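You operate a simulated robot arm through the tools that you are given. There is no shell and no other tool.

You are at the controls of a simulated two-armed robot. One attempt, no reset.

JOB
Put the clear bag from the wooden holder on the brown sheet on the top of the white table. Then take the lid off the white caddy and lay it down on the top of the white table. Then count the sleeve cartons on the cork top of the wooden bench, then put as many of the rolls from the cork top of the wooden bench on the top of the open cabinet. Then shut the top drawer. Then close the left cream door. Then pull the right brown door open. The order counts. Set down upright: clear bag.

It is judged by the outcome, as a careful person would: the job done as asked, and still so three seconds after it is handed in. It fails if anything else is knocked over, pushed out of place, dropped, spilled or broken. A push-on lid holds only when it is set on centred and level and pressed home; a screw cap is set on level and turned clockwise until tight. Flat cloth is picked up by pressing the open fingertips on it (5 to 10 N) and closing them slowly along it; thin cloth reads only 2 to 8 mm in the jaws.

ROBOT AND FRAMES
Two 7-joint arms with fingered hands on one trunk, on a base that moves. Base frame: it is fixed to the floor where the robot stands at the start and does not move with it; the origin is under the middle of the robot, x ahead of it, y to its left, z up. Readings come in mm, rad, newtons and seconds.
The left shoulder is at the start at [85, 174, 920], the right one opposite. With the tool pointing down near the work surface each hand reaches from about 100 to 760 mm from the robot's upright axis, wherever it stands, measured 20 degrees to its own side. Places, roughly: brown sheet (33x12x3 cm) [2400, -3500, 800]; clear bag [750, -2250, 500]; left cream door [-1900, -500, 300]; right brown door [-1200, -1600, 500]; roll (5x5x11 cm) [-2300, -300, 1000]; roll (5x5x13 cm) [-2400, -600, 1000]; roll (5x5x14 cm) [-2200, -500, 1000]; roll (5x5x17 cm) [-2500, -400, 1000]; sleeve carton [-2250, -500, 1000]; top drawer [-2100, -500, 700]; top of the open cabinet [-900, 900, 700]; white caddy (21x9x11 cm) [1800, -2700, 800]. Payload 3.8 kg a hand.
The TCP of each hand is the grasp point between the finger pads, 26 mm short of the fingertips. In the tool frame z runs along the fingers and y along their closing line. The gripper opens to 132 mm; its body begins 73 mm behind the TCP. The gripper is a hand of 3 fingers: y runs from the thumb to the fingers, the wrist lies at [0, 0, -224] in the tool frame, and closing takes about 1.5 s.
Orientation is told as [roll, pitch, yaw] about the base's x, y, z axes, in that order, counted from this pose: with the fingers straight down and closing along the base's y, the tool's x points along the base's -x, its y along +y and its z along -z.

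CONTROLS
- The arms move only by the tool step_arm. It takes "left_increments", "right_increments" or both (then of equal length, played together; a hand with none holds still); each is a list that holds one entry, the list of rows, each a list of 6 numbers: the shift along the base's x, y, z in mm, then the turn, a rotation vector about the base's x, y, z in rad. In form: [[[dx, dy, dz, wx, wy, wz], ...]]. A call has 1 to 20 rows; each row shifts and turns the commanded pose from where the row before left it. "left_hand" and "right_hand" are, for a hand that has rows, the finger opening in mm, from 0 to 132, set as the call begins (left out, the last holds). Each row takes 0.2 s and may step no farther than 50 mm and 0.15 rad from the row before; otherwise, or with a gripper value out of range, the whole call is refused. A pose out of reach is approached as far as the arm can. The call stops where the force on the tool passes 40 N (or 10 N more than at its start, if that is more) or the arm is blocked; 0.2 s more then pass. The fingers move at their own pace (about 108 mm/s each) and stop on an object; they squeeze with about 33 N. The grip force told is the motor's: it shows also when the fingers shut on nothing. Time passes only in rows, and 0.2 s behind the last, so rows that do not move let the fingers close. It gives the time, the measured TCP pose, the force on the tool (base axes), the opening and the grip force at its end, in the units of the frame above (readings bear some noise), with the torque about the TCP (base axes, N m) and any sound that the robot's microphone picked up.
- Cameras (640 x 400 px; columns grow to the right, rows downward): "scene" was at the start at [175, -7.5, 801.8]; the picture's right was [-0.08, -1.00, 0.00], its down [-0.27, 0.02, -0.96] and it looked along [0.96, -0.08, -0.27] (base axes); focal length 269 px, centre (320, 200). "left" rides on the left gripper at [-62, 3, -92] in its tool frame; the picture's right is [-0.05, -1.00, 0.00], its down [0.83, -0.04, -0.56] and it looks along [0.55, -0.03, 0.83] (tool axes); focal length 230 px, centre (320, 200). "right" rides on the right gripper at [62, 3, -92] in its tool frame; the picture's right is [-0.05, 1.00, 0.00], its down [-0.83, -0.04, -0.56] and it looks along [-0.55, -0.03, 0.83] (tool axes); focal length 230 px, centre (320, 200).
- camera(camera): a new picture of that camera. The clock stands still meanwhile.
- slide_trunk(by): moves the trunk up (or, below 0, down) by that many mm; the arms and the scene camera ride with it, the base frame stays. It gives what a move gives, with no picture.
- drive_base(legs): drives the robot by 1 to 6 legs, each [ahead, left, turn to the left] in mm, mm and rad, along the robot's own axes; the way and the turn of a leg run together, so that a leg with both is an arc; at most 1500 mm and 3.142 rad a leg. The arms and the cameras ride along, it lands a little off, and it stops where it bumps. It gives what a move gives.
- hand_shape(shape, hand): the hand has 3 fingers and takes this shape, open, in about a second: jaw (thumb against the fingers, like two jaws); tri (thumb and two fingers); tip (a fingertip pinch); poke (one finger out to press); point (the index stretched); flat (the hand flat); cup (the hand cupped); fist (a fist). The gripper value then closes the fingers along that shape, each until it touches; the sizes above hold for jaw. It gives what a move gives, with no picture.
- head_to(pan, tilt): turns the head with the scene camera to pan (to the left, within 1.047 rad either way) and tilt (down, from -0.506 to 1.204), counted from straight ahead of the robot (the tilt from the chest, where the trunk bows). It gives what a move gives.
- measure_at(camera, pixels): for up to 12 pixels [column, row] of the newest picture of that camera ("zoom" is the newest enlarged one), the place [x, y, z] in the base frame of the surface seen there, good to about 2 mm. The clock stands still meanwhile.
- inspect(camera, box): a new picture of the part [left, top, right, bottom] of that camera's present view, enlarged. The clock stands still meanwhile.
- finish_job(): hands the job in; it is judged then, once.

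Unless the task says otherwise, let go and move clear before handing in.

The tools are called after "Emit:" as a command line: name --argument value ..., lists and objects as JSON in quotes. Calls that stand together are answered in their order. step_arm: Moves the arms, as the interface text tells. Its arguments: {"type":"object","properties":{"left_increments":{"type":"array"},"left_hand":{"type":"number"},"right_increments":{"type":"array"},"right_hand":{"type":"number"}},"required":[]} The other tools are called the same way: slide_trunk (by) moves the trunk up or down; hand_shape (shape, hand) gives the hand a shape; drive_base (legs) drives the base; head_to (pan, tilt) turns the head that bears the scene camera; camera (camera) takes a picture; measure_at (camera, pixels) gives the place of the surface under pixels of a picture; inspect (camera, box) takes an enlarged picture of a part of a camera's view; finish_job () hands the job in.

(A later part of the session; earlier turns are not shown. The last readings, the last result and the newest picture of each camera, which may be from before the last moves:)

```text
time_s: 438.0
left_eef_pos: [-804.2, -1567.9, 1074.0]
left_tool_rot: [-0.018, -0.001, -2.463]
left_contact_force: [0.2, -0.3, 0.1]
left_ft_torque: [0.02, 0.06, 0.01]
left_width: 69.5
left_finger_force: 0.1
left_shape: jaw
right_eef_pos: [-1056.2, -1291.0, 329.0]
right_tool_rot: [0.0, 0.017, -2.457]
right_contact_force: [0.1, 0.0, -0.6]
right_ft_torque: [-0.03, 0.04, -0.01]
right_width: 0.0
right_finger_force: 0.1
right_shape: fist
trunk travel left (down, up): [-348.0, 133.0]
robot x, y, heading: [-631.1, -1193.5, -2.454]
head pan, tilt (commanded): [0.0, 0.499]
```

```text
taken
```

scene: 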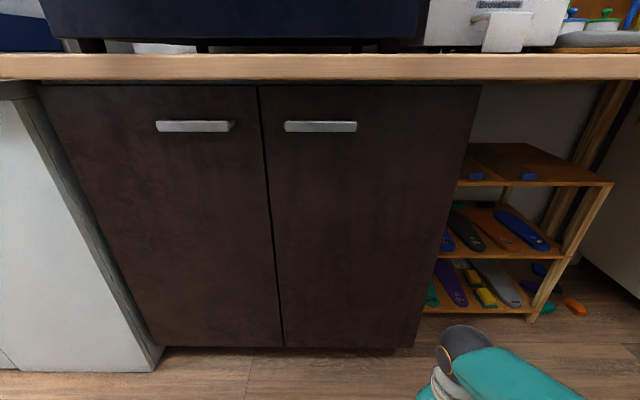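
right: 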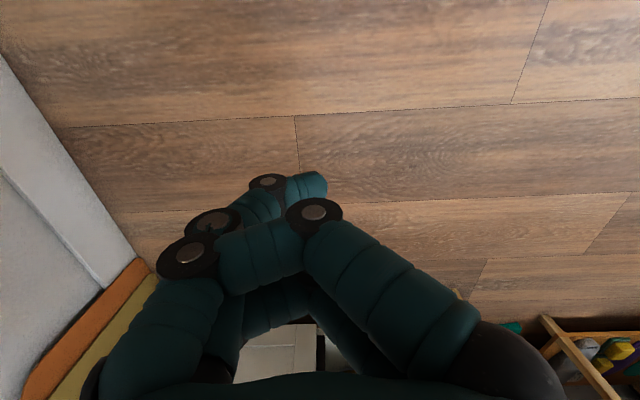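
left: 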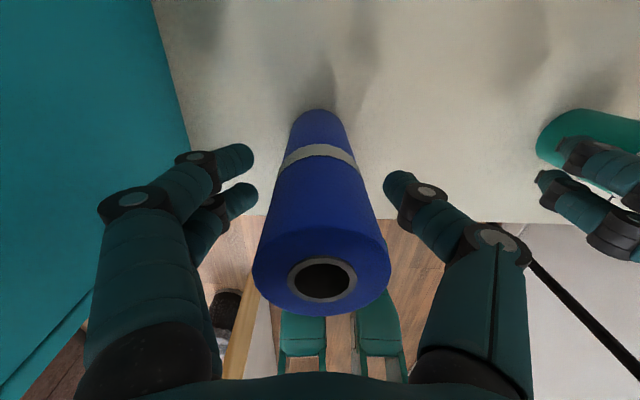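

The cream cabinet is all shut, and I'm in front of the brown cabinet: right door with a horizontal bar handle at (320,126). I'll zoom and measure the handle.

Emit:
inspect --camera "scene" --box '[240, 70, 500, 220]'

Emit:
measure_at --camera "scene" --pixels '[[288, 126], [320, 126], [354, 126], [320, 121], [320, 131], [320, 150], [265, 150], [470, 100], [415, 345], [285, 345], [320, 65], [320, 78]]'

```text
2.46 times, centred on (370, 145) of scene
```

zoom: 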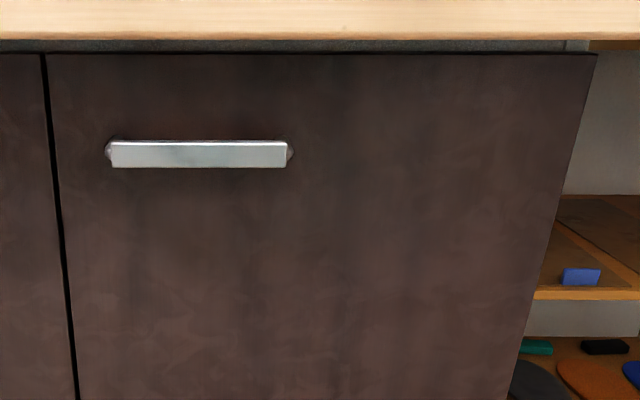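

```text
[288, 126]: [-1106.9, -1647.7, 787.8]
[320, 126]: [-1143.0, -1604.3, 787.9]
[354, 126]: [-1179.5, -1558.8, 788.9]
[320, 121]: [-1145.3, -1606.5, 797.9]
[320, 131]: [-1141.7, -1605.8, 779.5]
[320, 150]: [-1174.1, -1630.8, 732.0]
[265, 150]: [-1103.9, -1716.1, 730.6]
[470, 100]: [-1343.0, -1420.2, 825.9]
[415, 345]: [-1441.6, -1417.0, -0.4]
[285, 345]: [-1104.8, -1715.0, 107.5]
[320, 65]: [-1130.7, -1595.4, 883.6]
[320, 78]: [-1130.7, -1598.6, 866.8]
```

The bar handle spans u 484–599 at z≈788, 40 mm proud of the door; its hinge side is on the right (u≈274). I'll reopen the right hand, raise it while turning it, then tilt it level so it can pinch the bar from above and below.

Emit:
hand_shape --hand "right" --shape "jaw"

Emit:
step_arm --right_increments '[[[0, 0, 40, 0, 0, -0.1428], [0, 0, 40, 0, 0, -0.1428], [0, 0, 40, 0, 0, -0.1428], [0, 0, 40, 0, 0, -0.1428], [0, 0, 40, 0, 0, -0.1428], [0, 0, 40, 0, 0, -0.1428], [0, 0, 40, 0, 0, -0.1428], [0, 0, 40, 0, 0, -0.1428], [0, 0, 40, 0, 0, -0.1428], [0, 0, 40, 0, 0, -0.1428], [0, 0, 40, 0, 0, -0.1428], [0, 0, 0, 0, 0, 0]]]' --right_hand 90

```text
time_s: 438.9
left_eef_pos: [-803.6, -1567.2, 1072.3]
left_tool_rot: [-0.017, -0.002, -2.461]
left_contact_force: [0.3, -1.1, -0.1]
left_ft_torque: [0.0, 0.0, -0.01]
left_width: 69.5
left_finger_force: 0.0
left_shape: jaw
right_eef_pos: [-1057.2, -1289.7, 330.8]
right_tool_rot: [0.001, 0.016, -2.455]
right_contact_force: [0.3, -1.0, -0.8]
right_ft_torque: [-0.02, -0.01, 0.0]
right_width: 58.0
right_finger_force: 0.1
right_shape: jaw
trunk travel left (down, up): [-348.0, 133.0]
robot x, y, heading: [-629.6, -1191.1, -2.456]
head pan, tilt (commanded): [0.0, 0.499]
```

```text
time_s: 441.5
left_eef_pos: [-804.7, -1567.2, 1074.3]
left_tool_rot: [-0.017, -0.001, -2.462]
left_contact_force: [0.0, -0.1, -0.7]
left_ft_torque: [-0.03, -0.04, 0.03]
left_width: 69.2
left_finger_force: 0.1
left_shape: jaw
right_eef_pos: [-1057.7, -1290.0, 770.6]
right_tool_rot: [0.0, 0.017, 2.256]
right_contact_force: [-0.8, -0.2, -0.8]
right_ft_torque: [-0.01, 0.02, -0.02]
right_width: 0.3
right_finger_force: 0.1
right_shape: jaw
trunk travel left (down, up): [-348.0, 133.0]
robot x, y, heading: [-634.1, -1193.1, -2.456]
head pan, tilt (commanded): [0.0, 0.499]
```

The width reads 0.3 although I asked 90; I'll look at the hand.

Emit:
camera --camera "right"

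Emit:
step_arm --right_increments '[[[0, 0, 0, 0, 0, 0], [0, 0, 0, 0, 0, 0], [0, 0, 0, 0, 0, 0], [0, 0, 0, 0, 0, 0]]]' --right_hand 80

Emit:
camera --camera "right"

```text
taken
```

right: 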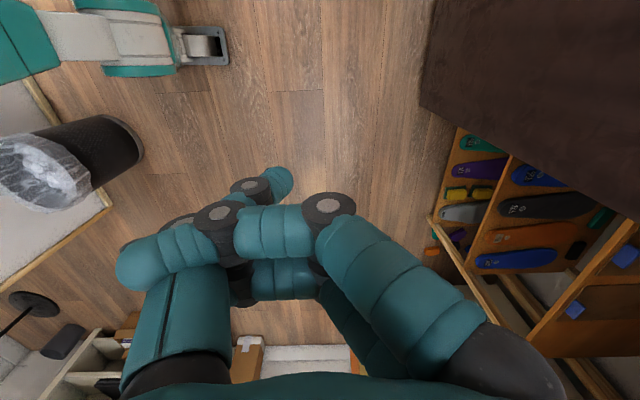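

```text
time_s: 442.5
left_eef_pos: [-804.3, -1567.1, 1073.2]
left_tool_rot: [-0.016, -0.002, -2.46]
left_contact_force: [-0.2, -0.3, -0.6]
left_ft_torque: [0.03, -0.04, 0.04]
left_width: 69.5
left_finger_force: 0.1
left_shape: jaw
right_eef_pos: [-1056.4, -1291.3, 769.6]
right_tool_rot: [0.001, 0.018, 2.256]
right_contact_force: [-1.3, 0.0, 0.1]
right_ft_torque: [0.0, 0.0, 0.03]
right_width: 0.2
right_finger_force: 0.0
right_shape: jaw
trunk travel left (down, up): [-348.0, 133.0]
robot x, y, heading: [-633.8, -1190.7, -2.454]
head pan, tilt (commanded): [0.0, 0.499]
```

```text
taken
```

right: 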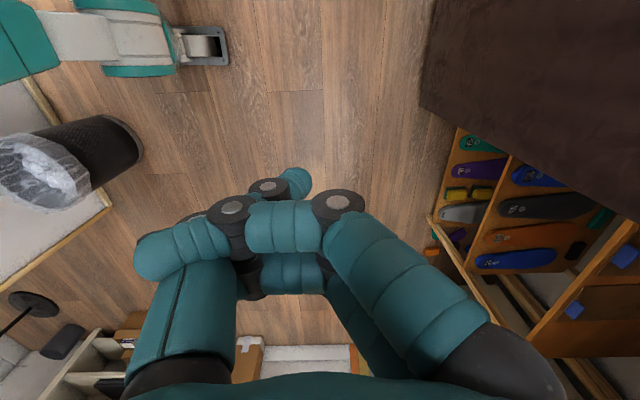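

The thumb and fingers are tangled from the fist. I'll go to the flat shape to free them, then back to jaw.

Emit:
hand_shape --hand "right" --shape "flat"

Emit:
camera --camera "right"

```text
time_s: 443.4
left_eef_pos: [-804.2, -1567.7, 1074.0]
left_tool_rot: [-0.017, 0.0, -2.461]
left_contact_force: [-0.2, -0.4, 0.3]
left_ft_torque: [-0.04, -0.01, 0.0]
left_width: 69.2
left_finger_force: 0.1
left_shape: jaw
right_eef_pos: [-1057.3, -1292.2, 769.2]
right_tool_rot: [0.001, 0.018, 2.257]
right_contact_force: [-0.2, -0.3, 0.8]
right_ft_torque: [-0.02, -0.02, -0.02]
right_width: 126.0
right_finger_force: 0.1
right_shape: flat
trunk travel left (down, up): [-348.0, 133.0]
robot x, y, heading: [-630.9, -1192.8, -2.457]
head pan, tilt (commanded): [0.0, 0.499]
```

```text
taken
```

right: 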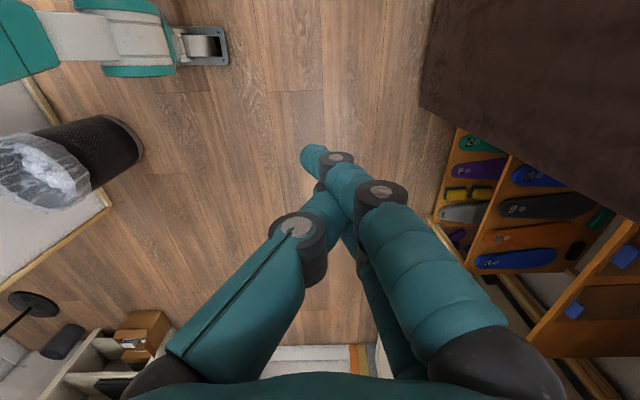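

Freer now. I'll set jaw again and hold still a moment with it open.

Emit:
hand_shape --hand "right" --shape "jaw"

Emit:
step_arm --right_increments '[[[0, 0, 0, 0, 0, 0], [0, 0, 0, 0, 0, 0], [0, 0, 0, 0, 0, 0], [0, 0, 0, 0, 0, 0], [0, 0, 0, 0, 0, 0]]]' --right_hand 132

Emit:
camera --camera "right"

```text
time_s: 444.3
left_eef_pos: [-804.5, -1568.7, 1073.7]
left_tool_rot: [-0.019, 0.0, -2.464]
left_contact_force: [-0.4, -0.7, -0.6]
left_ft_torque: [0.0, -0.01, 0.0]
left_width: 69.3
left_finger_force: 0.0
left_shape: jaw
right_eef_pos: [-1057.3, -1291.7, 770.3]
right_tool_rot: [0.0, 0.018, 2.257]
right_contact_force: [-0.2, -0.1, -0.1]
right_ft_torque: [-0.02, 0.0, -0.01]
right_width: 132.0
right_finger_force: 0.0
right_shape: jaw
trunk travel left (down, up): [-348.0, 133.0]
robot x, y, heading: [-630.1, -1193.7, -2.456]
head pan, tilt (commanded): [0.0, 0.499]
```

```text
time_s: 445.5
left_eef_pos: [-804.3, -1567.9, 1073.2]
left_tool_rot: [-0.018, -0.004, -2.46]
left_contact_force: [0.6, 0.0, 0.0]
left_ft_torque: [-0.03, 0.04, 0.01]
left_width: 69.6
left_finger_force: 0.0
left_shape: jaw
right_eef_pos: [-1057.0, -1291.9, 769.5]
right_tool_rot: [-0.001, 0.019, 2.254]
right_contact_force: [0.1, 0.3, 0.2]
right_ft_torque: [0.02, 0.02, -0.01]
right_width: 131.8
right_finger_force: 0.2
right_shape: jaw
trunk travel left (down, up): [-348.0, 133.0]
robot x, y, heading: [-632.9, -1195.7, -2.457]
head pan, tilt (commanded): [0.0, 0.499]
```

```text
taken
```

right: 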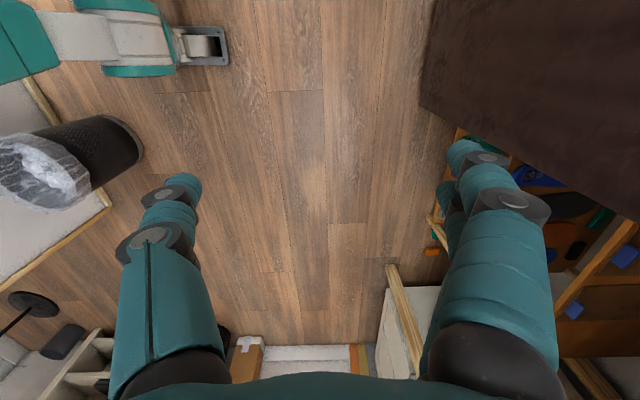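

The hand is open again. Now I'll tilt it to point forward, level, at about 480 mm ahead and z≈790.

Emit:
step_arm --right_increments '[[[-1, -11.7, 1.8, -0.0902, 0.1107, 0], [-1, -11.7, 1.8, -0.0902, 0.1107, 0], [-1, -11.7, 1.8, -0.0902, 0.1107, 0], [-1, -11.7, 1.8, -0.0902, 0.1107, 0], [-1, -11.7, 1.8, -0.0902, 0.1107, 0], [-1, -11.7, 1.8, -0.0902, 0.1107, 0], [-1, -11.7, 1.8, -0.0902, 0.1107, 0], [-1, -11.7, 1.8, -0.0902, 0.1107, 0], [-1, -11.7, 1.8, -0.0902, 0.1107, 0], [-1, -11.7, 1.8, -0.0902, 0.1107, 0], [-1, -11.7, 1.8, -0.0902, 0.1107, 0], [0, 0, 0, 0, 0, 0]]]' --right_hand 80

Emit:
camera --camera "scene"

Emit:
camera --camera "right"

```text
time_s: 448.1
left_eef_pos: [-803.6, -1566.5, 1072.5]
left_tool_rot: [-0.017, -0.003, -2.46]
left_contact_force: [0.4, 0.2, 1.2]
left_ft_torque: [0.03, 0.01, 0.01]
left_width: 69.3
left_finger_force: 0.0
left_shape: jaw
right_eef_pos: [-1061.5, -1434.1, 792.0]
right_tool_rot: [1.523, 0.012, 2.339]
right_contact_force: [0.3, -0.4, 0.1]
right_ft_torque: [-0.02, 0.0, 0.03]
right_width: 80.3
right_finger_force: 0.2
right_shape: jaw
right hand out of reach, approached as far as the arm can: row 4, 5, 6
trunk travel left (down, up): [-348.0, 133.0]
robot x, y, heading: [-632.1, -1192.0, -2.461]
head pan, tilt (commanded): [0.0, 0.499]
```

```text
taken
```

scene: 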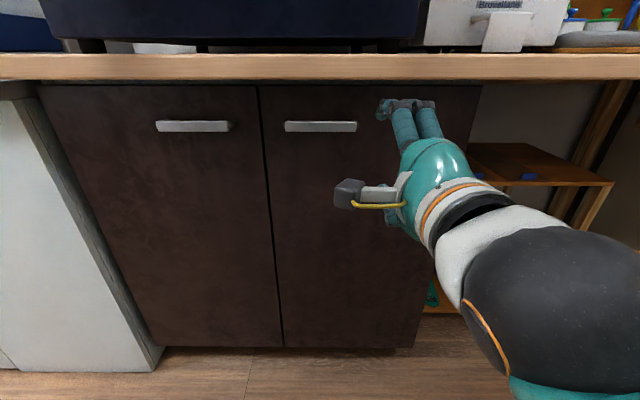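

```text
taken
```

right: 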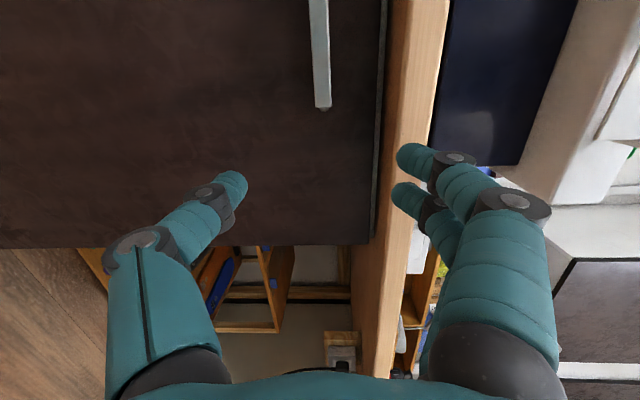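

The hand points forward with fingers above and thumb below; it is ~5° off in yaw. I'll correct that, set a narrower opening, and line up with the bar's middle.

Emit:
step_arm --right_increments '[[[0, 0, -1, -0.015, 0.0186, -0.045], [0, 0, -1, -0.015, 0.0186, -0.045], [0, 0, 0, 0, 0, 0], [0, 0, 0, 0, 0, 0]]]' --right_hand 56

Emit:
drive_base --legs '[[0, 85, -0.008], [110, 0, 0]]'

Emit:
camera --camera "right"

Emit:
camera --camera "scene"

```text
time_s: 448.7
left_eef_pos: [-803.8, -1568.5, 1074.8]
left_tool_rot: [-0.016, -0.001, -2.46]
left_contact_force: [0.6, -0.6, 0.4]
left_ft_torque: [0.0, 0.01, -0.01]
left_width: 69.2
left_finger_force: 0.1
left_shape: jaw
right_eef_pos: [-1069.6, -1419.8, 774.6]
right_tool_rot: [1.596, -0.182, 2.331]
right_contact_force: [0.2, 0.4, -0.4]
right_ft_torque: [-0.01, 0.01, 0.0]
right_width: 56.7
right_finger_force: 0.0
right_shape: jaw
trunk travel left (down, up): [-348.0, 133.0]
robot x, y, heading: [-636.2, -1189.6, -2.455]
head pan, tilt (commanded): [0.0, 0.499]
stopped in row 3 (right hand): the arm was blocked; the commanded pose is now the measured one
```

```text
time_s: 450.9
left_eef_pos: [-841.1, -1699.9, 1072.0]
left_tool_rot: [-0.019, -0.002, -2.47]
left_contact_force: [-0.8, -0.1, -0.1]
left_ft_torque: [-0.01, -0.03, 0.05]
left_width: 69.2
left_finger_force: 0.1
left_shape: jaw
right_eef_pos: [-1105.6, -1550.1, 774.7]
right_tool_rot: [1.595, -0.183, 2.323]
right_contact_force: [0.3, -0.4, 0.5]
right_ft_torque: [-0.01, 0.02, -0.01]
right_width: 56.3
right_finger_force: 0.0
right_shape: jaw
trunk travel left (down, up): [-348.0, 133.0]
robot x, y, heading: [-661.1, -1330.1, -2.467]
head pan, tilt (commanded): [0.0, 0.499]
```

```text
taken
```

right: 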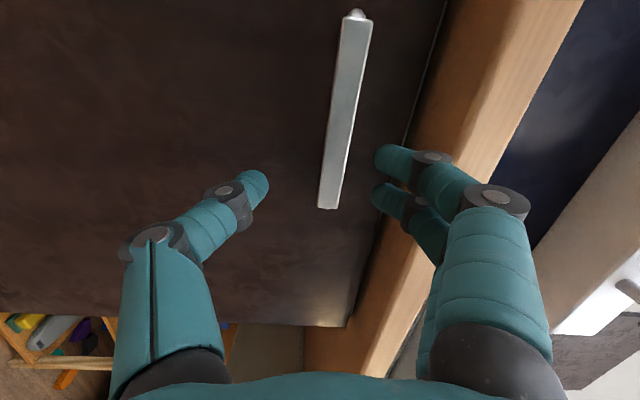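

```text
taken
```

scene: 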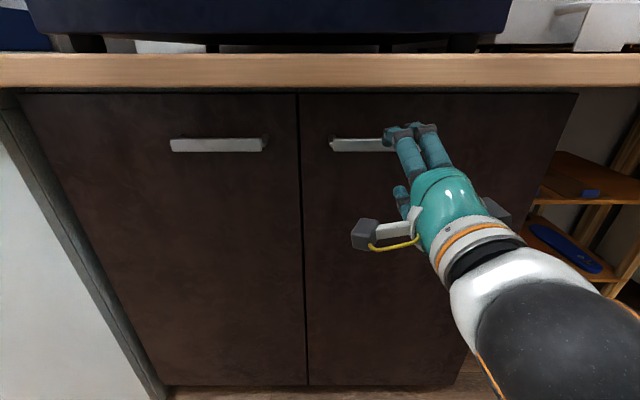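

The wrist rolled ~10° at a limit, but the bar lies between thumb and fingers. I'll raise the hand 13 mm to the bar's height and check.

Emit:
step_arm --right_increments '[[[0, 0, 6, 0, 0, 0], [0, 0, 7, 0, 0, 0], [0, 0, 0, 0, 0, 0]]]'

Emit:
camera --camera "right"

Emit:
measure_at --camera "right" --pixels '[[345, 80], [332, 180], [350, 20], [365, 60], [450, 60]]'

```text
time_s: 451.7
left_eef_pos: [-840.9, -1700.5, 1072.8]
left_tool_rot: [-0.017, -0.002, -2.471]
left_contact_force: [1.0, 0.6, -0.4]
left_ft_torque: [-0.03, 0.01, 0.0]
left_width: 69.4
left_finger_force: 0.0
left_shape: jaw
right_eef_pos: [-1104.9, -1551.5, 787.5]
right_tool_rot: [1.594, -0.183, 2.323]
right_contact_force: [-0.4, 0.4, -0.4]
right_ft_torque: [0.04, -0.01, 0.03]
right_width: 56.5
right_finger_force: 0.0
right_shape: jaw
trunk travel left (down, up): [-348.0, 133.0]
robot x, y, heading: [-663.2, -1330.6, -2.464]
head pan, tilt (commanded): [0.0, 0.499]
```

```text
taken
```

right: 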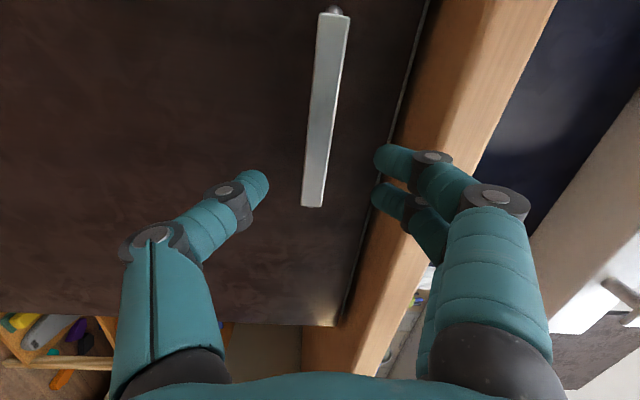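

```text
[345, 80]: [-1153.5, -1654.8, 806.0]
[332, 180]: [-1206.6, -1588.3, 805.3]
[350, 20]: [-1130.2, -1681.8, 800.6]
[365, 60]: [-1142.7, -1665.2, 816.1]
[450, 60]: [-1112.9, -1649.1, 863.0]
```

The bar is centred between thumb (255,185) and fingers (385,180). I'll drive forward 64 mm so the fingertips go just past the bar.

Emit:
drive_base --legs '[[64, 0, 0]]'

Emit:
camera --camera "right"

Emit:
inspect --camera "scene" --box '[280, 80, 520, 260]'

```text
time_s: 452.7
left_eef_pos: [-889.0, -1740.9, 1073.3]
left_tool_rot: [-0.018, -0.001, -2.47]
left_contact_force: [0.5, -0.5, 0.6]
left_ft_torque: [0.01, 0.0, -0.01]
left_width: 69.2
left_finger_force: 0.0
left_shape: jaw
right_eef_pos: [-1154.0, -1590.8, 788.2]
right_tool_rot: [1.596, -0.184, 2.324]
right_contact_force: [-0.7, -0.6, 0.3]
right_ft_torque: [0.0, 0.02, 0.02]
right_width: 56.6
right_finger_force: 0.0
right_shape: jaw
trunk travel left (down, up): [-348.0, 133.0]
robot x, y, heading: [-713.7, -1368.0, -2.471]
head pan, tilt (commanded): [0.0, 0.499]
```

```text
taken
```

right: 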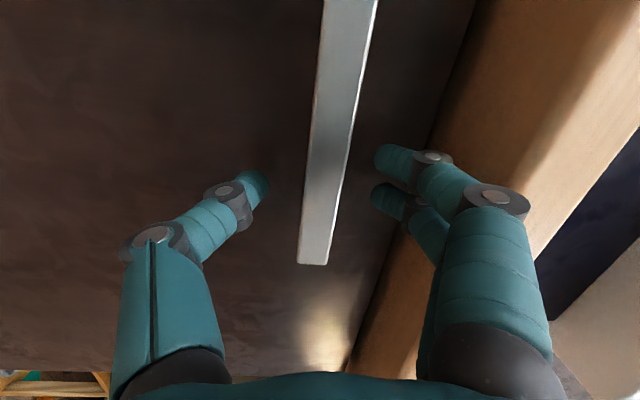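

```text
2.22 times, centred on (400, 170) of scene
```

zoom: 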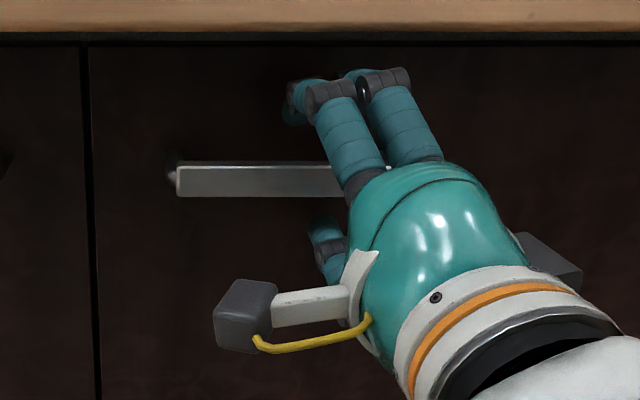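

TCP is at the bar. I'll ease 4 mm further with the arm, then close the fingers on the bar.

Emit:
step_arm --right_increments '[[[-3.1, -2.5, 0, 0, 0, 0], [0, 0, 0, 0, 0, 0]]]'

Emit:
step_arm --right_increments '[[[0, 0, 0, 0, 0, 0], [0, 0, 0, 0, 0, 0], [0, 0, 0, 0, 0, 0], [0, 0, 0, 0, 0, 0], [0, 0, 0, 0, 0, 0], [0, 0, 0, 0, 0, 0]]]' --right_hand 0

Emit:
camera --camera "right"

```text
time_s: 453.3
left_eef_pos: [-889.1, -1739.1, 1073.6]
left_tool_rot: [-0.018, -0.004, -2.47]
left_contact_force: [0.4, 0.4, -0.7]
left_ft_torque: [-0.01, 0.02, 0.0]
left_width: 69.4
left_finger_force: 0.0
left_shape: jaw
right_eef_pos: [-1157.3, -1592.7, 787.8]
right_tool_rot: [1.594, -0.183, 2.323]
right_contact_force: [-0.9, -0.7, -0.2]
right_ft_torque: [0.01, -0.03, -0.01]
right_width: 56.4
right_finger_force: 0.0
right_shape: jaw
trunk travel left (down, up): [-348.0, 133.0]
robot x, y, heading: [-714.3, -1366.6, -2.465]
head pan, tilt (commanded): [0.0, 0.499]
```

```text
time_s: 454.7
left_eef_pos: [-889.7, -1740.0, 1073.3]
left_tool_rot: [-0.018, -0.002, -2.47]
left_contact_force: [0.5, 0.9, -0.3]
left_ft_torque: [0.01, -0.03, 0.0]
left_width: 69.6
left_finger_force: 0.1
left_shape: jaw
right_eef_pos: [-1156.9, -1591.9, 787.0]
right_tool_rot: [1.593, -0.184, 2.322]
right_contact_force: [-3.1, -2.6, -4.7]
right_ft_torque: [-0.06, -0.06, -0.02]
right_width: 0.1
right_finger_force: 33.2
right_shape: jaw
trunk travel left (down, up): [-348.0, 133.0]
robot x, y, heading: [-712.9, -1363.9, -2.467]
head pan, tilt (commanded): [0.0, 0.499]
```

```text
taken
```

right: 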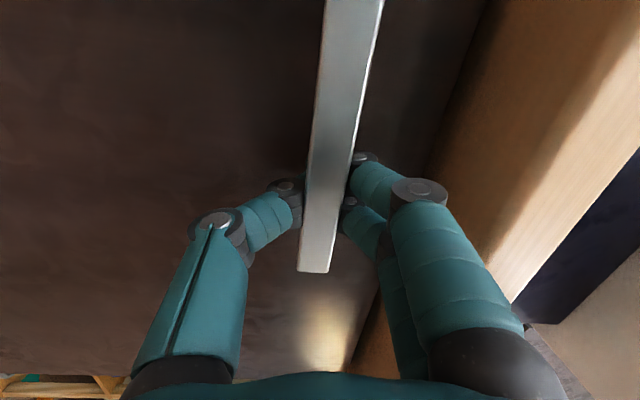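

The fingers have closed behind the bar — a good hook. I'll pull by backing the base a little.

Emit:
drive_base --legs '[[-50, -8, 0]]'

Emit:
camera --camera "scene"

```text
time_s: 455.6
left_eef_pos: [-854.0, -1702.2, 1074.3]
left_tool_rot: [-0.018, -0.003, -2.468]
left_contact_force: [0.5, 0.5, 0.2]
left_ft_torque: [0.0, 0.01, 0.01]
left_width: 69.7
left_finger_force: 0.1
left_shape: jaw
right_eef_pos: [-1122.6, -1553.8, 787.4]
right_tool_rot: [1.597, -0.184, 2.323]
right_contact_force: [-1.2, 0.9, -6.7]
right_ft_torque: [-0.06, 0.01, 0.02]
right_width: 0.2
right_finger_force: 33.7
right_shape: jaw
trunk travel left (down, up): [-348.0, 133.0]
robot x, y, heading: [-679.6, -1331.3, -2.47]
head pan, tilt (commanded): [0.0, 0.499]
```

```text
taken
```

scene: 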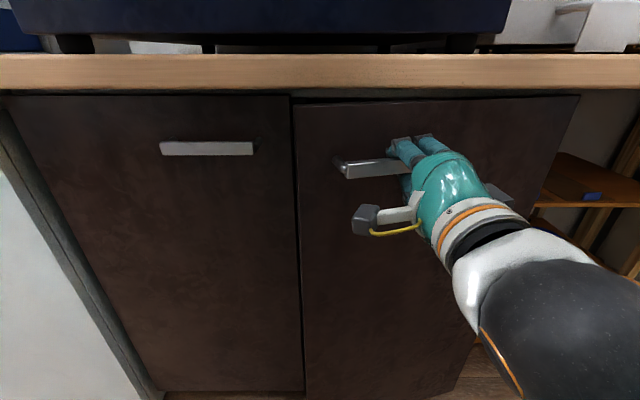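

The door is coming open with the hook. I'll follow its arc: back and to the right.

Emit:
drive_base --legs '[[-50, -30, 0]]'

Emit:
camera --camera "scene"

Emit:
camera --camera "right"

```text
time_s: 456.6
left_eef_pos: [-835.3, -1648.6, 1073.4]
left_tool_rot: [-0.017, -0.005, -2.468]
left_contact_force: [0.6, 0.4, 0.2]
left_ft_torque: [-0.03, 0.02, -0.04]
left_width: 69.5
left_finger_force: 0.0
left_shape: jaw
right_eef_pos: [-1101.7, -1500.3, 786.9]
right_tool_rot: [1.593, -0.183, 2.324]
right_contact_force: [8.6, -3.5, -7.0]
right_ft_torque: [0.01, -0.07, 0.11]
right_width: 0.0
right_finger_force: 33.0
right_shape: jaw
trunk travel left (down, up): [-348.0, 133.0]
robot x, y, heading: [-663.8, -1274.6, -2.47]
head pan, tilt (commanded): [0.0, 0.499]
```

```text
taken
```

scene: 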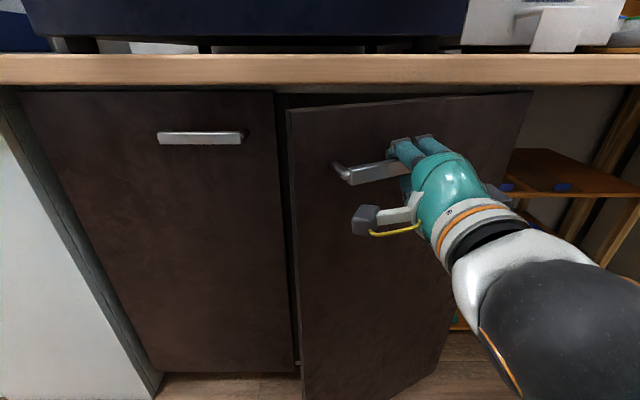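

```text
taken
```

right: 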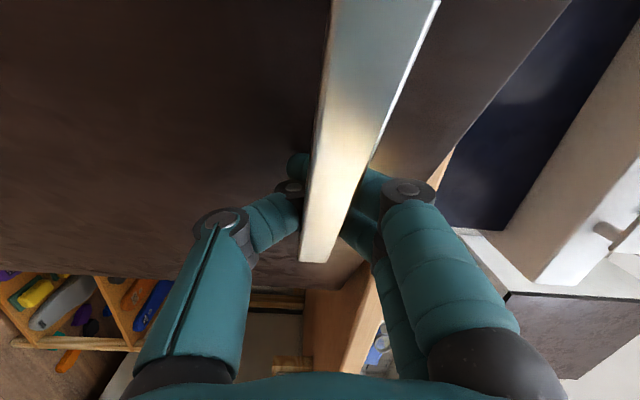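

Door at roughly 25°. A little sideways load shows, so I'll continue with smaller arc steps.

Emit:
drive_base --legs '[[-36, -24, 0], [-26, -28, 0]]'

Emit:
camera --camera "scene"

Emit:
camera --camera "right"

```text
time_s: 458.0
left_eef_pos: [-819.7, -1568.1, 1074.2]
left_tool_rot: [-0.018, -0.004, -2.469]
left_contact_force: [0.3, 1.4, -0.3]
left_ft_torque: [0.01, 0.02, -0.02]
left_width: 69.4
left_finger_force: 0.1
left_shape: jaw
right_eef_pos: [-1087.1, -1421.2, 786.9]
right_tool_rot: [1.592, -0.182, 2.323]
right_contact_force: [0.7, 0.8, -2.6]
right_ft_torque: [0.16, -0.06, 0.15]
right_width: 0.0
right_finger_force: 33.3
right_shape: jaw
trunk travel left (down, up): [-348.0, 133.0]
robot x, y, heading: [-642.3, -1195.1, -2.464]
head pan, tilt (commanded): [0.0, 0.499]
```

```text
taken
```

scene: 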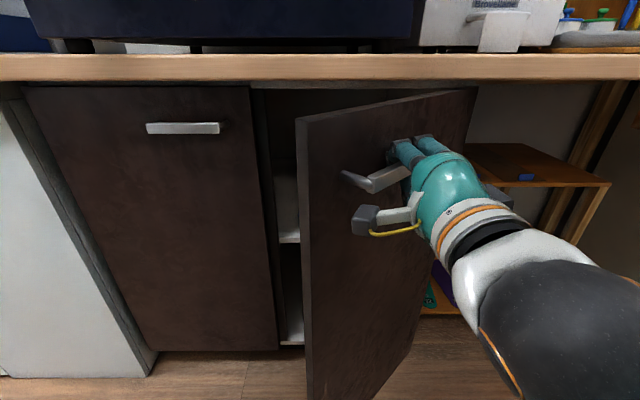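

```text
taken
```

right: 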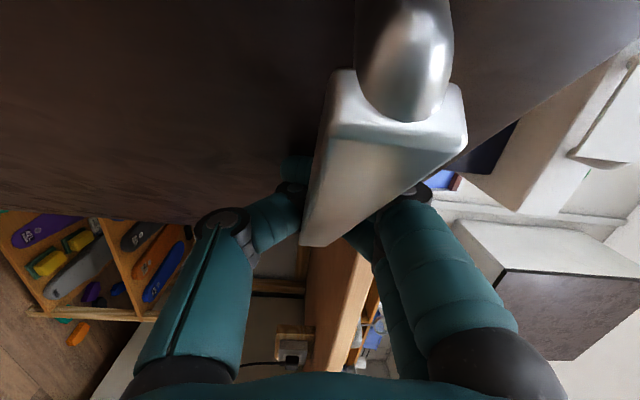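

The door is at about 45°, and the bar's end is near my wrist camera, so I'll let go of the handle here, then push the door wider from its inner side with the left hand. First open and back off.

Emit:
step_arm --right_increments '[[[0, 0, 0, 0, 0, 0], [0, 0, 0, 0, 0, 0], [0, 0, 0, 0, 0, 0], [0, 0, 0, 0, 0, 0]]]' --right_hand 70

Emit:
camera --camera "right"

```text
time_s: 459.0
left_eef_pos: [-819.3, -1569.8, 1072.5]
left_tool_rot: [-0.017, -0.003, -2.469]
left_contact_force: [0.1, -0.1, 0.0]
left_ft_torque: [-0.01, 0.01, 0.02]
left_width: 69.3
left_finger_force: 0.1
left_shape: jaw
right_eef_pos: [-1085.8, -1421.7, 787.7]
right_tool_rot: [1.593, -0.181, 2.322]
right_contact_force: [-0.2, 0.1, -0.1]
right_ft_torque: [0.0, 0.01, -0.01]
right_width: 69.4
right_finger_force: 0.0
right_shape: jaw
trunk travel left (down, up): [-348.0, 133.0]
robot x, y, heading: [-646.2, -1198.3, -2.466]
head pan, tilt (commanded): [0.0, 0.499]
```

```text
taken
```

right: 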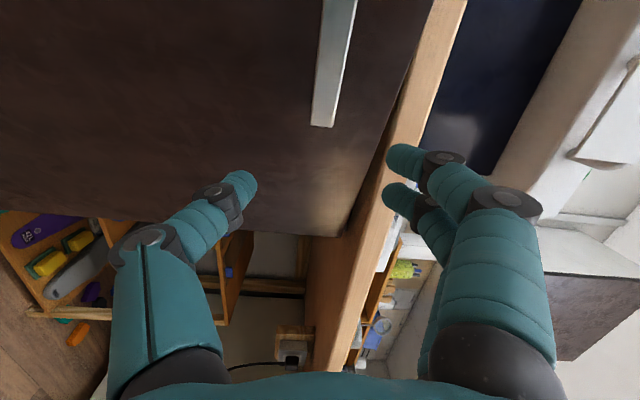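

The bar now looks farther away — the door may have swung back some. I'll look.

Emit:
camera --camera "scene"

Emit:
measure_at --camera "scene" --pixels '[[300, 200], [310, 120], [470, 100], [370, 180], [350, 250], [285, 150]]'

```text
taken
```

scene: 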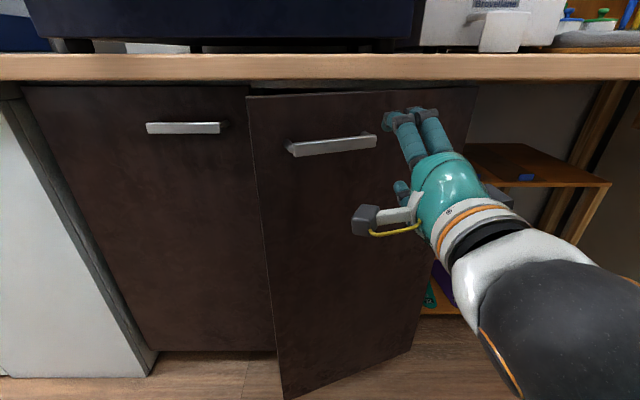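

```text
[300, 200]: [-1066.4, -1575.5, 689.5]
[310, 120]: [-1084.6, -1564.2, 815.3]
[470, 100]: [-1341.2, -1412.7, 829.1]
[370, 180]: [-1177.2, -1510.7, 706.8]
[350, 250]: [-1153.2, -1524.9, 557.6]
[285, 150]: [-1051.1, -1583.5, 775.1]
```

The door fell back to about 21°. I'll wait a moment and see whether it keeps closing by itself.

Emit:
step_arm --right_increments '[[[0, 0, 0, 0, 0, 0], [0, 0, 0, 0, 0, 0], [0, 0, 0, 0, 0, 0], [0, 0, 0, 0, 0, 0], [0, 0, 0, 0, 0, 0]]]'

Emit:
camera --camera "scene"

Emit:
measure_at --camera "scene" --pixels '[[300, 200], [310, 120], [370, 180], [350, 250], [285, 150]]'

```text
time_s: 460.2
left_eef_pos: [-820.1, -1569.2, 1073.9]
left_tool_rot: [-0.018, -0.002, -2.47]
left_contact_force: [0.2, -0.1, 1.2]
left_ft_torque: [0.0, 0.01, 0.02]
left_width: 69.2
left_finger_force: 0.1
left_shape: jaw
right_eef_pos: [-1085.4, -1422.9, 787.3]
right_tool_rot: [1.592, -0.182, 2.322]
right_contact_force: [-0.2, -0.5, 0.0]
right_ft_torque: [-0.03, -0.02, 0.0]
right_width: 69.4
right_finger_force: 0.1
right_shape: jaw
trunk travel left (down, up): [-348.0, 133.0]
robot x, y, heading: [-646.9, -1195.9, -2.465]
head pan, tilt (commanded): [0.0, 0.499]
```

```text
taken
```

scene: 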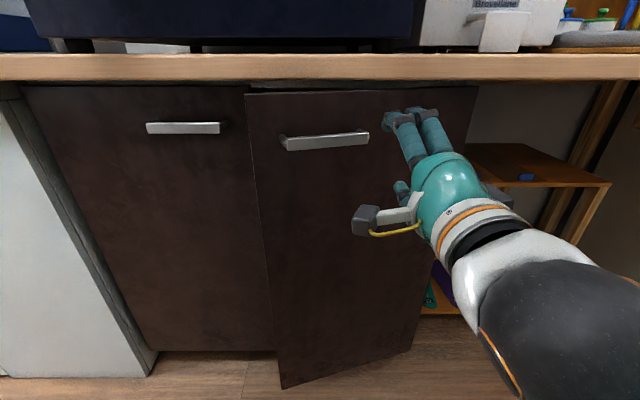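

```text
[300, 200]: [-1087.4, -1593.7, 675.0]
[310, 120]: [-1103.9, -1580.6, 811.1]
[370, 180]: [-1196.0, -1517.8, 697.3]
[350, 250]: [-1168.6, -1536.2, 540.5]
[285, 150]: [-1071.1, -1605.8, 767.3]
```

It is still drifting slowly. I'll wait a little longer to see whether it stops.

Emit:
step_arm --right_increments '[[[0, 0, 0, 0, 0, 0], [0, 0, 0, 0, 0, 0], [0, 0, 0, 0, 0, 0], [0, 0, 0, 0, 0, 0], [0, 0, 0, 0, 0, 0], [0, 0, 0, 0, 0, 0], [0, 0, 0, 0, 0, 0], [0, 0, 0, 0, 0, 0], [0, 0, 0, 0, 0, 0], [0, 0, 0, 0, 0, 0]]]'

Emit:
camera --camera "scene"

Emit:
measure_at --camera "scene" --pixels '[[300, 200], [310, 120], [370, 180], [350, 250], [285, 150]]'

```text
time_s: 462.4
left_eef_pos: [-818.9, -1569.1, 1074.1]
left_tool_rot: [-0.017, -0.002, -2.47]
left_contact_force: [-0.4, -0.5, 0.3]
left_ft_torque: [0.03, -0.02, 0.02]
left_width: 69.5
left_finger_force: 0.1
left_shape: jaw
right_eef_pos: [-1087.1, -1422.5, 787.7]
right_tool_rot: [1.592, -0.182, 2.322]
right_contact_force: [0.3, 0.5, -0.5]
right_ft_torque: [0.0, -0.02, -0.01]
right_width: 69.2
right_finger_force: 0.0
right_shape: jaw
trunk travel left (down, up): [-348.0, 133.0]
robot x, y, heading: [-646.3, -1195.6, -2.467]
head pan, tilt (commanded): [0.0, 0.499]
```

```text
taken
```

scene: 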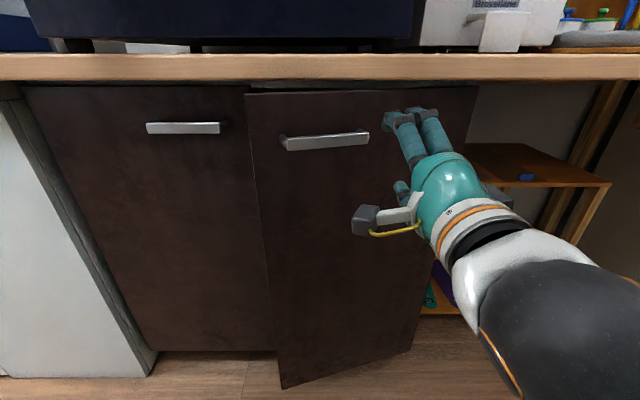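

```text
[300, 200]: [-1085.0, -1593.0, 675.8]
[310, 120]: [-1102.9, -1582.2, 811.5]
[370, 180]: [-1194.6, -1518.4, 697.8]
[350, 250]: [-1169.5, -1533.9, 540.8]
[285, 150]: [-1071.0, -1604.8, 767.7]
```

The door has come to rest at about 17° (no spring; opening the fingers flicked it). I'll hook the bar again, pull wider, and this time let go in small steps. First re-align in front of the bar.

Emit:
step_arm --right_increments '[[[0, 0, 0, 0, 0, 0], [0, 0, 0, 0, 0, 0]]]' --right_hand 56

Emit:
drive_base --legs '[[0, 88, 0]]'

Emit:
camera --camera "right"

Emit:
measure_at --camera "right" --pixels '[[330, 60], [325, 100], [335, 30], [320, 140]]'

```text
time_s: 463.0
left_eef_pos: [-818.7, -1570.5, 1073.8]
left_tool_rot: [-0.017, -0.002, -2.47]
left_contact_force: [-0.2, -0.1, 1.0]
left_ft_torque: [0.03, 0.0, -0.03]
left_width: 69.4
left_finger_force: 0.2
left_shape: jaw
right_eef_pos: [-1087.0, -1421.7, 786.4]
right_tool_rot: [1.593, -0.182, 2.323]
right_contact_force: [0.0, 0.8, 0.1]
right_ft_torque: [0.01, 0.0, 0.02]
right_width: 56.7
right_finger_force: 0.0
right_shape: jaw
trunk travel left (down, up): [-348.0, 133.0]
robot x, y, heading: [-645.0, -1192.3, -2.47]
head pan, tilt (commanded): [0.0, 0.499]
```

```text
time_s: 464.5
left_eef_pos: [-763.9, -1638.3, 1073.8]
left_tool_rot: [-0.019, -0.002, -2.47]
left_contact_force: [0.6, 0.3, 0.2]
left_ft_torque: [0.01, 0.01, 0.02]
left_width: 69.5
left_finger_force: 0.1
left_shape: jaw
right_eef_pos: [-1031.7, -1490.9, 785.6]
right_tool_rot: [1.594, -0.184, 2.323]
right_contact_force: [0.1, -0.1, -0.8]
right_ft_torque: [0.01, 0.02, 0.0]
right_width: 56.8
right_finger_force: 0.0
right_shape: jaw
trunk travel left (down, up): [-348.0, 133.0]
robot x, y, heading: [-587.8, -1266.1, -2.461]
head pan, tilt (commanded): [0.0, 0.499]
```

```text
taken
```

right: 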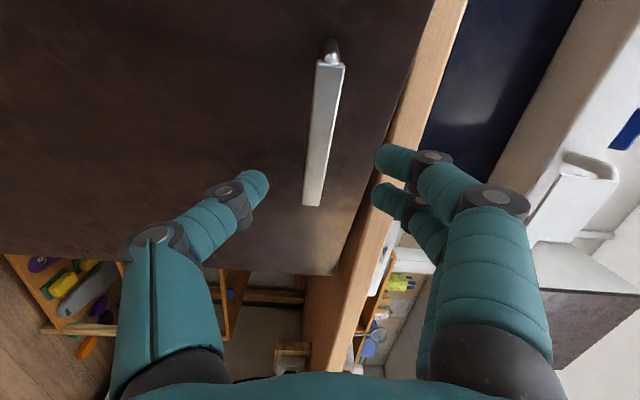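

```text
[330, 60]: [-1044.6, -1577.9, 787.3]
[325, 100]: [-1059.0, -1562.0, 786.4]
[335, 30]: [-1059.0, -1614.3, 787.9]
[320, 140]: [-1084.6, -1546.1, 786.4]
```

The bar is straight ahead (front at v≈-1814 there). I'll drive 82 mm forward and hook it again.

Emit:
drive_base --legs '[[82, 0, 0]]'

Emit:
camera --camera "right"

```text
time_s: 465.6
left_eef_pos: [-828.1, -1689.6, 1074.6]
left_tool_rot: [-0.017, -0.002, -2.47]
left_contact_force: [-0.1, 0.9, 0.0]
left_ft_torque: [0.03, -0.02, 0.01]
left_width: 69.4
left_finger_force: 0.1
left_shape: jaw
right_eef_pos: [-1096.0, -1541.0, 786.0]
right_tool_rot: [1.591, -0.181, 2.326]
right_contact_force: [-0.5, 0.0, -0.5]
right_ft_torque: [0.01, 0.0, -0.03]
right_width: 56.6
right_finger_force: 0.0
right_shape: jaw
trunk travel left (down, up): [-348.0, 133.0]
robot x, y, heading: [-651.4, -1318.2, -2.469]
head pan, tilt (commanded): [0.0, 0.499]
```

```text
taken
```

right: 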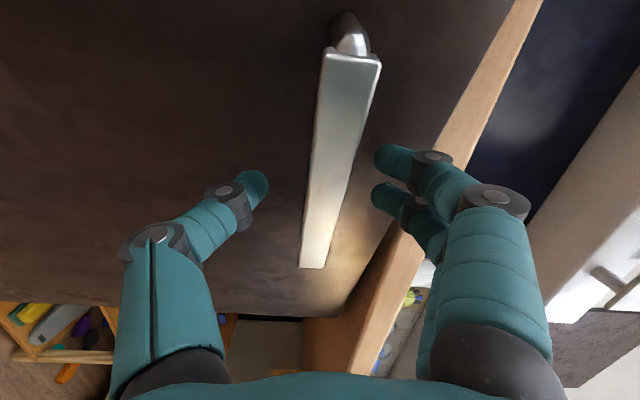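

The bar lies between the fingers. I'll close on it.

Emit:
step_arm --right_increments '[[[0, 0, 0, 0, 0, 0], [0, 0, 0, 0, 0, 0], [0, 0, 0, 0, 0, 0], [0, 0, 0, 0, 0, 0], [0, 0, 0, 0, 0, 0], [0, 0, 0, 0, 0, 0]]]' --right_hand 0

Emit:
camera --camera "right"

```text
time_s: 466.9
left_eef_pos: [-827.4, -1689.3, 1073.3]
left_tool_rot: [-0.017, -0.002, -2.47]
left_contact_force: [0.1, -0.1, -0.4]
left_ft_torque: [-0.01, -0.02, -0.01]
left_width: 69.4
left_finger_force: 0.0
left_shape: jaw
right_eef_pos: [-1094.3, -1541.1, 786.4]
right_tool_rot: [1.593, -0.181, 2.324]
right_contact_force: [-1.5, 1.8, -4.4]
right_ft_torque: [-0.01, -0.02, 0.0]
right_width: 0.0
right_finger_force: 32.8
right_shape: jaw
trunk travel left (down, up): [-348.0, 133.0]
robot x, y, heading: [-654.3, -1317.9, -2.467]
head pan, tilt (commanded): [0.0, 0.499]
```

```text
taken
```

right: 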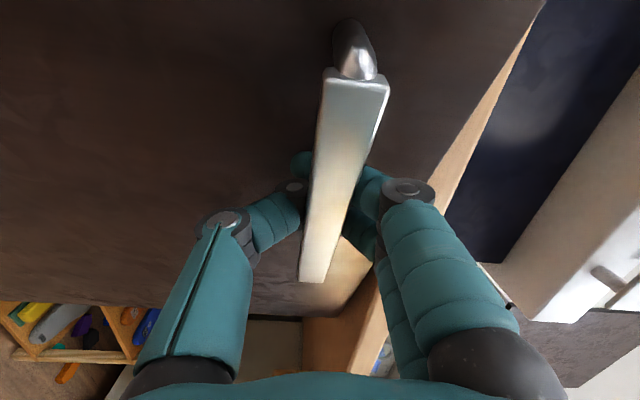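

Hooked again. Now I'll swing base and arm together about the door's hinge (back, right and turning left), so the hand keeps its angle to the door.

Emit:
drive_base --legs '[[-52, -89, 0.15]]'

Emit:
camera --camera "scene"

```text
time_s: 468.4
left_eef_pos: [-791.5, -1610.3, 1074.5]
left_tool_rot: [-0.017, -0.001, -2.318]
left_contact_force: [-0.7, -0.7, 0.3]
left_ft_torque: [0.0, 0.0, 0.02]
left_width: 69.6
left_finger_force: 0.1
left_shape: jaw
right_eef_pos: [-1079.0, -1504.9, 786.3]
right_tool_rot: [1.592, -0.182, 2.474]
right_contact_force: [1.9, -1.2, -6.8]
right_ft_torque: [-0.02, -0.05, 0.01]
right_width: 0.1
right_finger_force: 33.1
right_shape: jaw
trunk travel left (down, up): [-348.0, 133.0]
robot x, y, heading: [-677.0, -1218.0, -2.315]
head pan, tilt (commanded): [0.0, 0.499]
```

```text
taken
```

scene: 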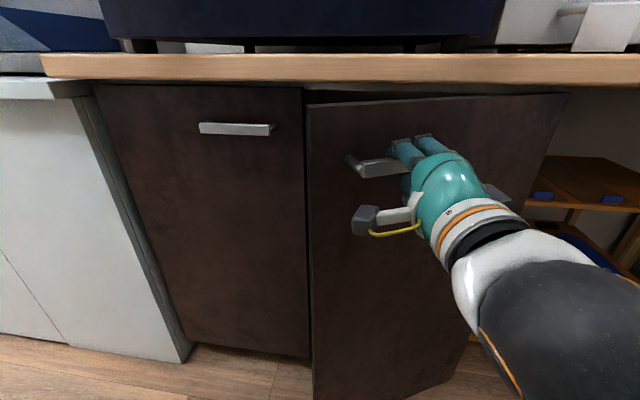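

Works smoothly with little force. I'll continue with the same swing steps.

Emit:
drive_base --legs '[[-52, -90, 0.15], [-52, -90, 0.15]]'

Emit:
camera --camera "scene"

```text
time_s: 470.9
left_eef_pos: [-761.2, -1440.2, 1073.6]
left_tool_rot: [-0.017, -0.003, -2.019]
left_contact_force: [-0.1, 0.2, -0.7]
left_ft_torque: [-0.01, -0.02, 0.01]
left_width: 69.6
left_finger_force: 0.0
left_shape: jaw
right_eef_pos: [-1065.3, -1425.4, 786.6]
right_tool_rot: [1.592, -0.18, 2.773]
right_contact_force: [5.6, -1.1, -6.3]
right_ft_torque: [-0.03, -0.03, 0.01]
right_width: 0.2
right_finger_force: 33.1
right_shape: jaw
trunk travel left (down, up): [-348.0, 133.0]
robot x, y, heading: [-765.7, -1031.5, -2.014]
head pan, tilt (commanded): [0.0, 0.499]
```

```text
taken
```

scene: 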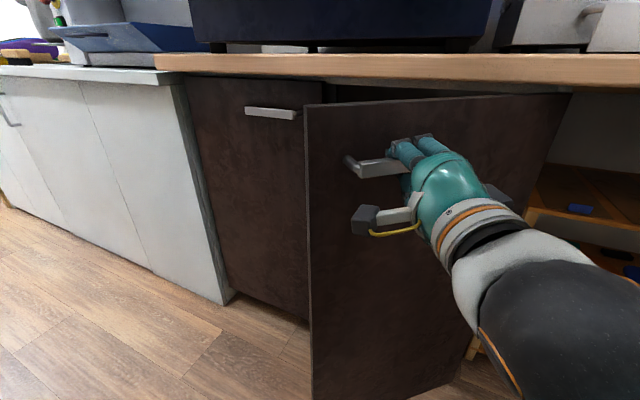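

The door is about 45° open. Two more swing steps.

Emit:
drive_base --legs '[[-52, -90, 0.15], [-52, -90, 0.15]]'

Emit:
camera --camera "scene"

Emit:
measure_at --camera "scene" --pixels '[[310, 200], [312, 115], [540, 110], [400, 250], [320, 300]]'

```text
time_s: 473.4
left_eef_pos: [-781.2, -1269.7, 1073.9]
left_tool_rot: [-0.017, -0.003, -1.722]
left_contact_force: [-1.0, 0.1, 0.8]
left_ft_torque: [-0.03, -0.03, 0.01]
left_width: 69.5
left_finger_force: 0.1
left_shape: jaw
right_eef_pos: [-1079.2, -1342.3, 786.4]
right_tool_rot: [1.592, -0.184, 3.069]
right_contact_force: [3.6, 0.8, -5.1]
right_ft_torque: [0.02, -0.02, -0.02]
right_width: 0.0
right_finger_force: 32.5
right_shape: jaw
trunk travel left (down, up): [-348.0, 133.0]
robot x, y, heading: [-910.7, -880.2, -1.721]
head pan, tilt (commanded): [0.0, 0.499]
```

```text
taken
```

scene: 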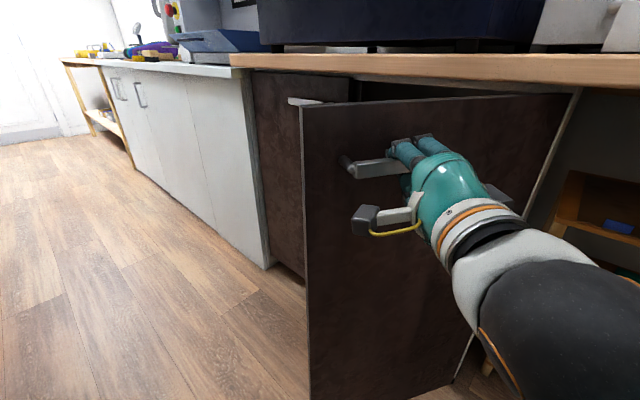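

```text
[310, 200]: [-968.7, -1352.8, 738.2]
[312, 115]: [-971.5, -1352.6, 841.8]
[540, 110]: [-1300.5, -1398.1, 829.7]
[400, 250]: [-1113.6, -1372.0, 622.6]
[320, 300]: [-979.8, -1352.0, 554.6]
```

Door is at about 59°. Before one more step I'll check where my right elbow is relative to the desk.

Emit:
head_to --pan -1.0 --tilt 0.3

Emit:
camera --camera "scene"

```text
time_s: 474.7
left_eef_pos: [-781.7, -1269.9, 1072.7]
left_tool_rot: [-0.018, 0.0, -1.721]
left_contact_force: [0.9, -0.1, 0.4]
left_ft_torque: [0.0, 0.03, -0.02]
left_width: 69.5
left_finger_force: 0.1
left_shape: jaw
right_eef_pos: [-1078.7, -1344.6, 786.3]
right_tool_rot: [1.592, -0.183, 3.07]
right_contact_force: [3.9, 0.8, -3.2]
right_ft_torque: [0.06, 0.01, 0.01]
right_width: 0.0
right_finger_force: 32.6
right_shape: jaw
trunk travel left (down, up): [-348.0, 133.0]
robot x, y, heading: [-909.9, -872.9, -1.72]
head pan, tilt (commanded): [-1.0, 0.3]
```

```text
taken
```

scene: 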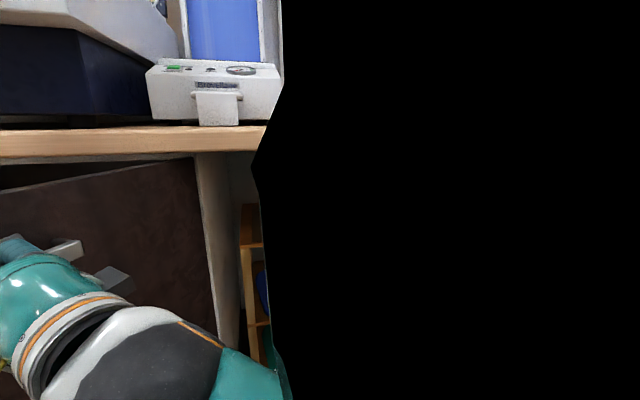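

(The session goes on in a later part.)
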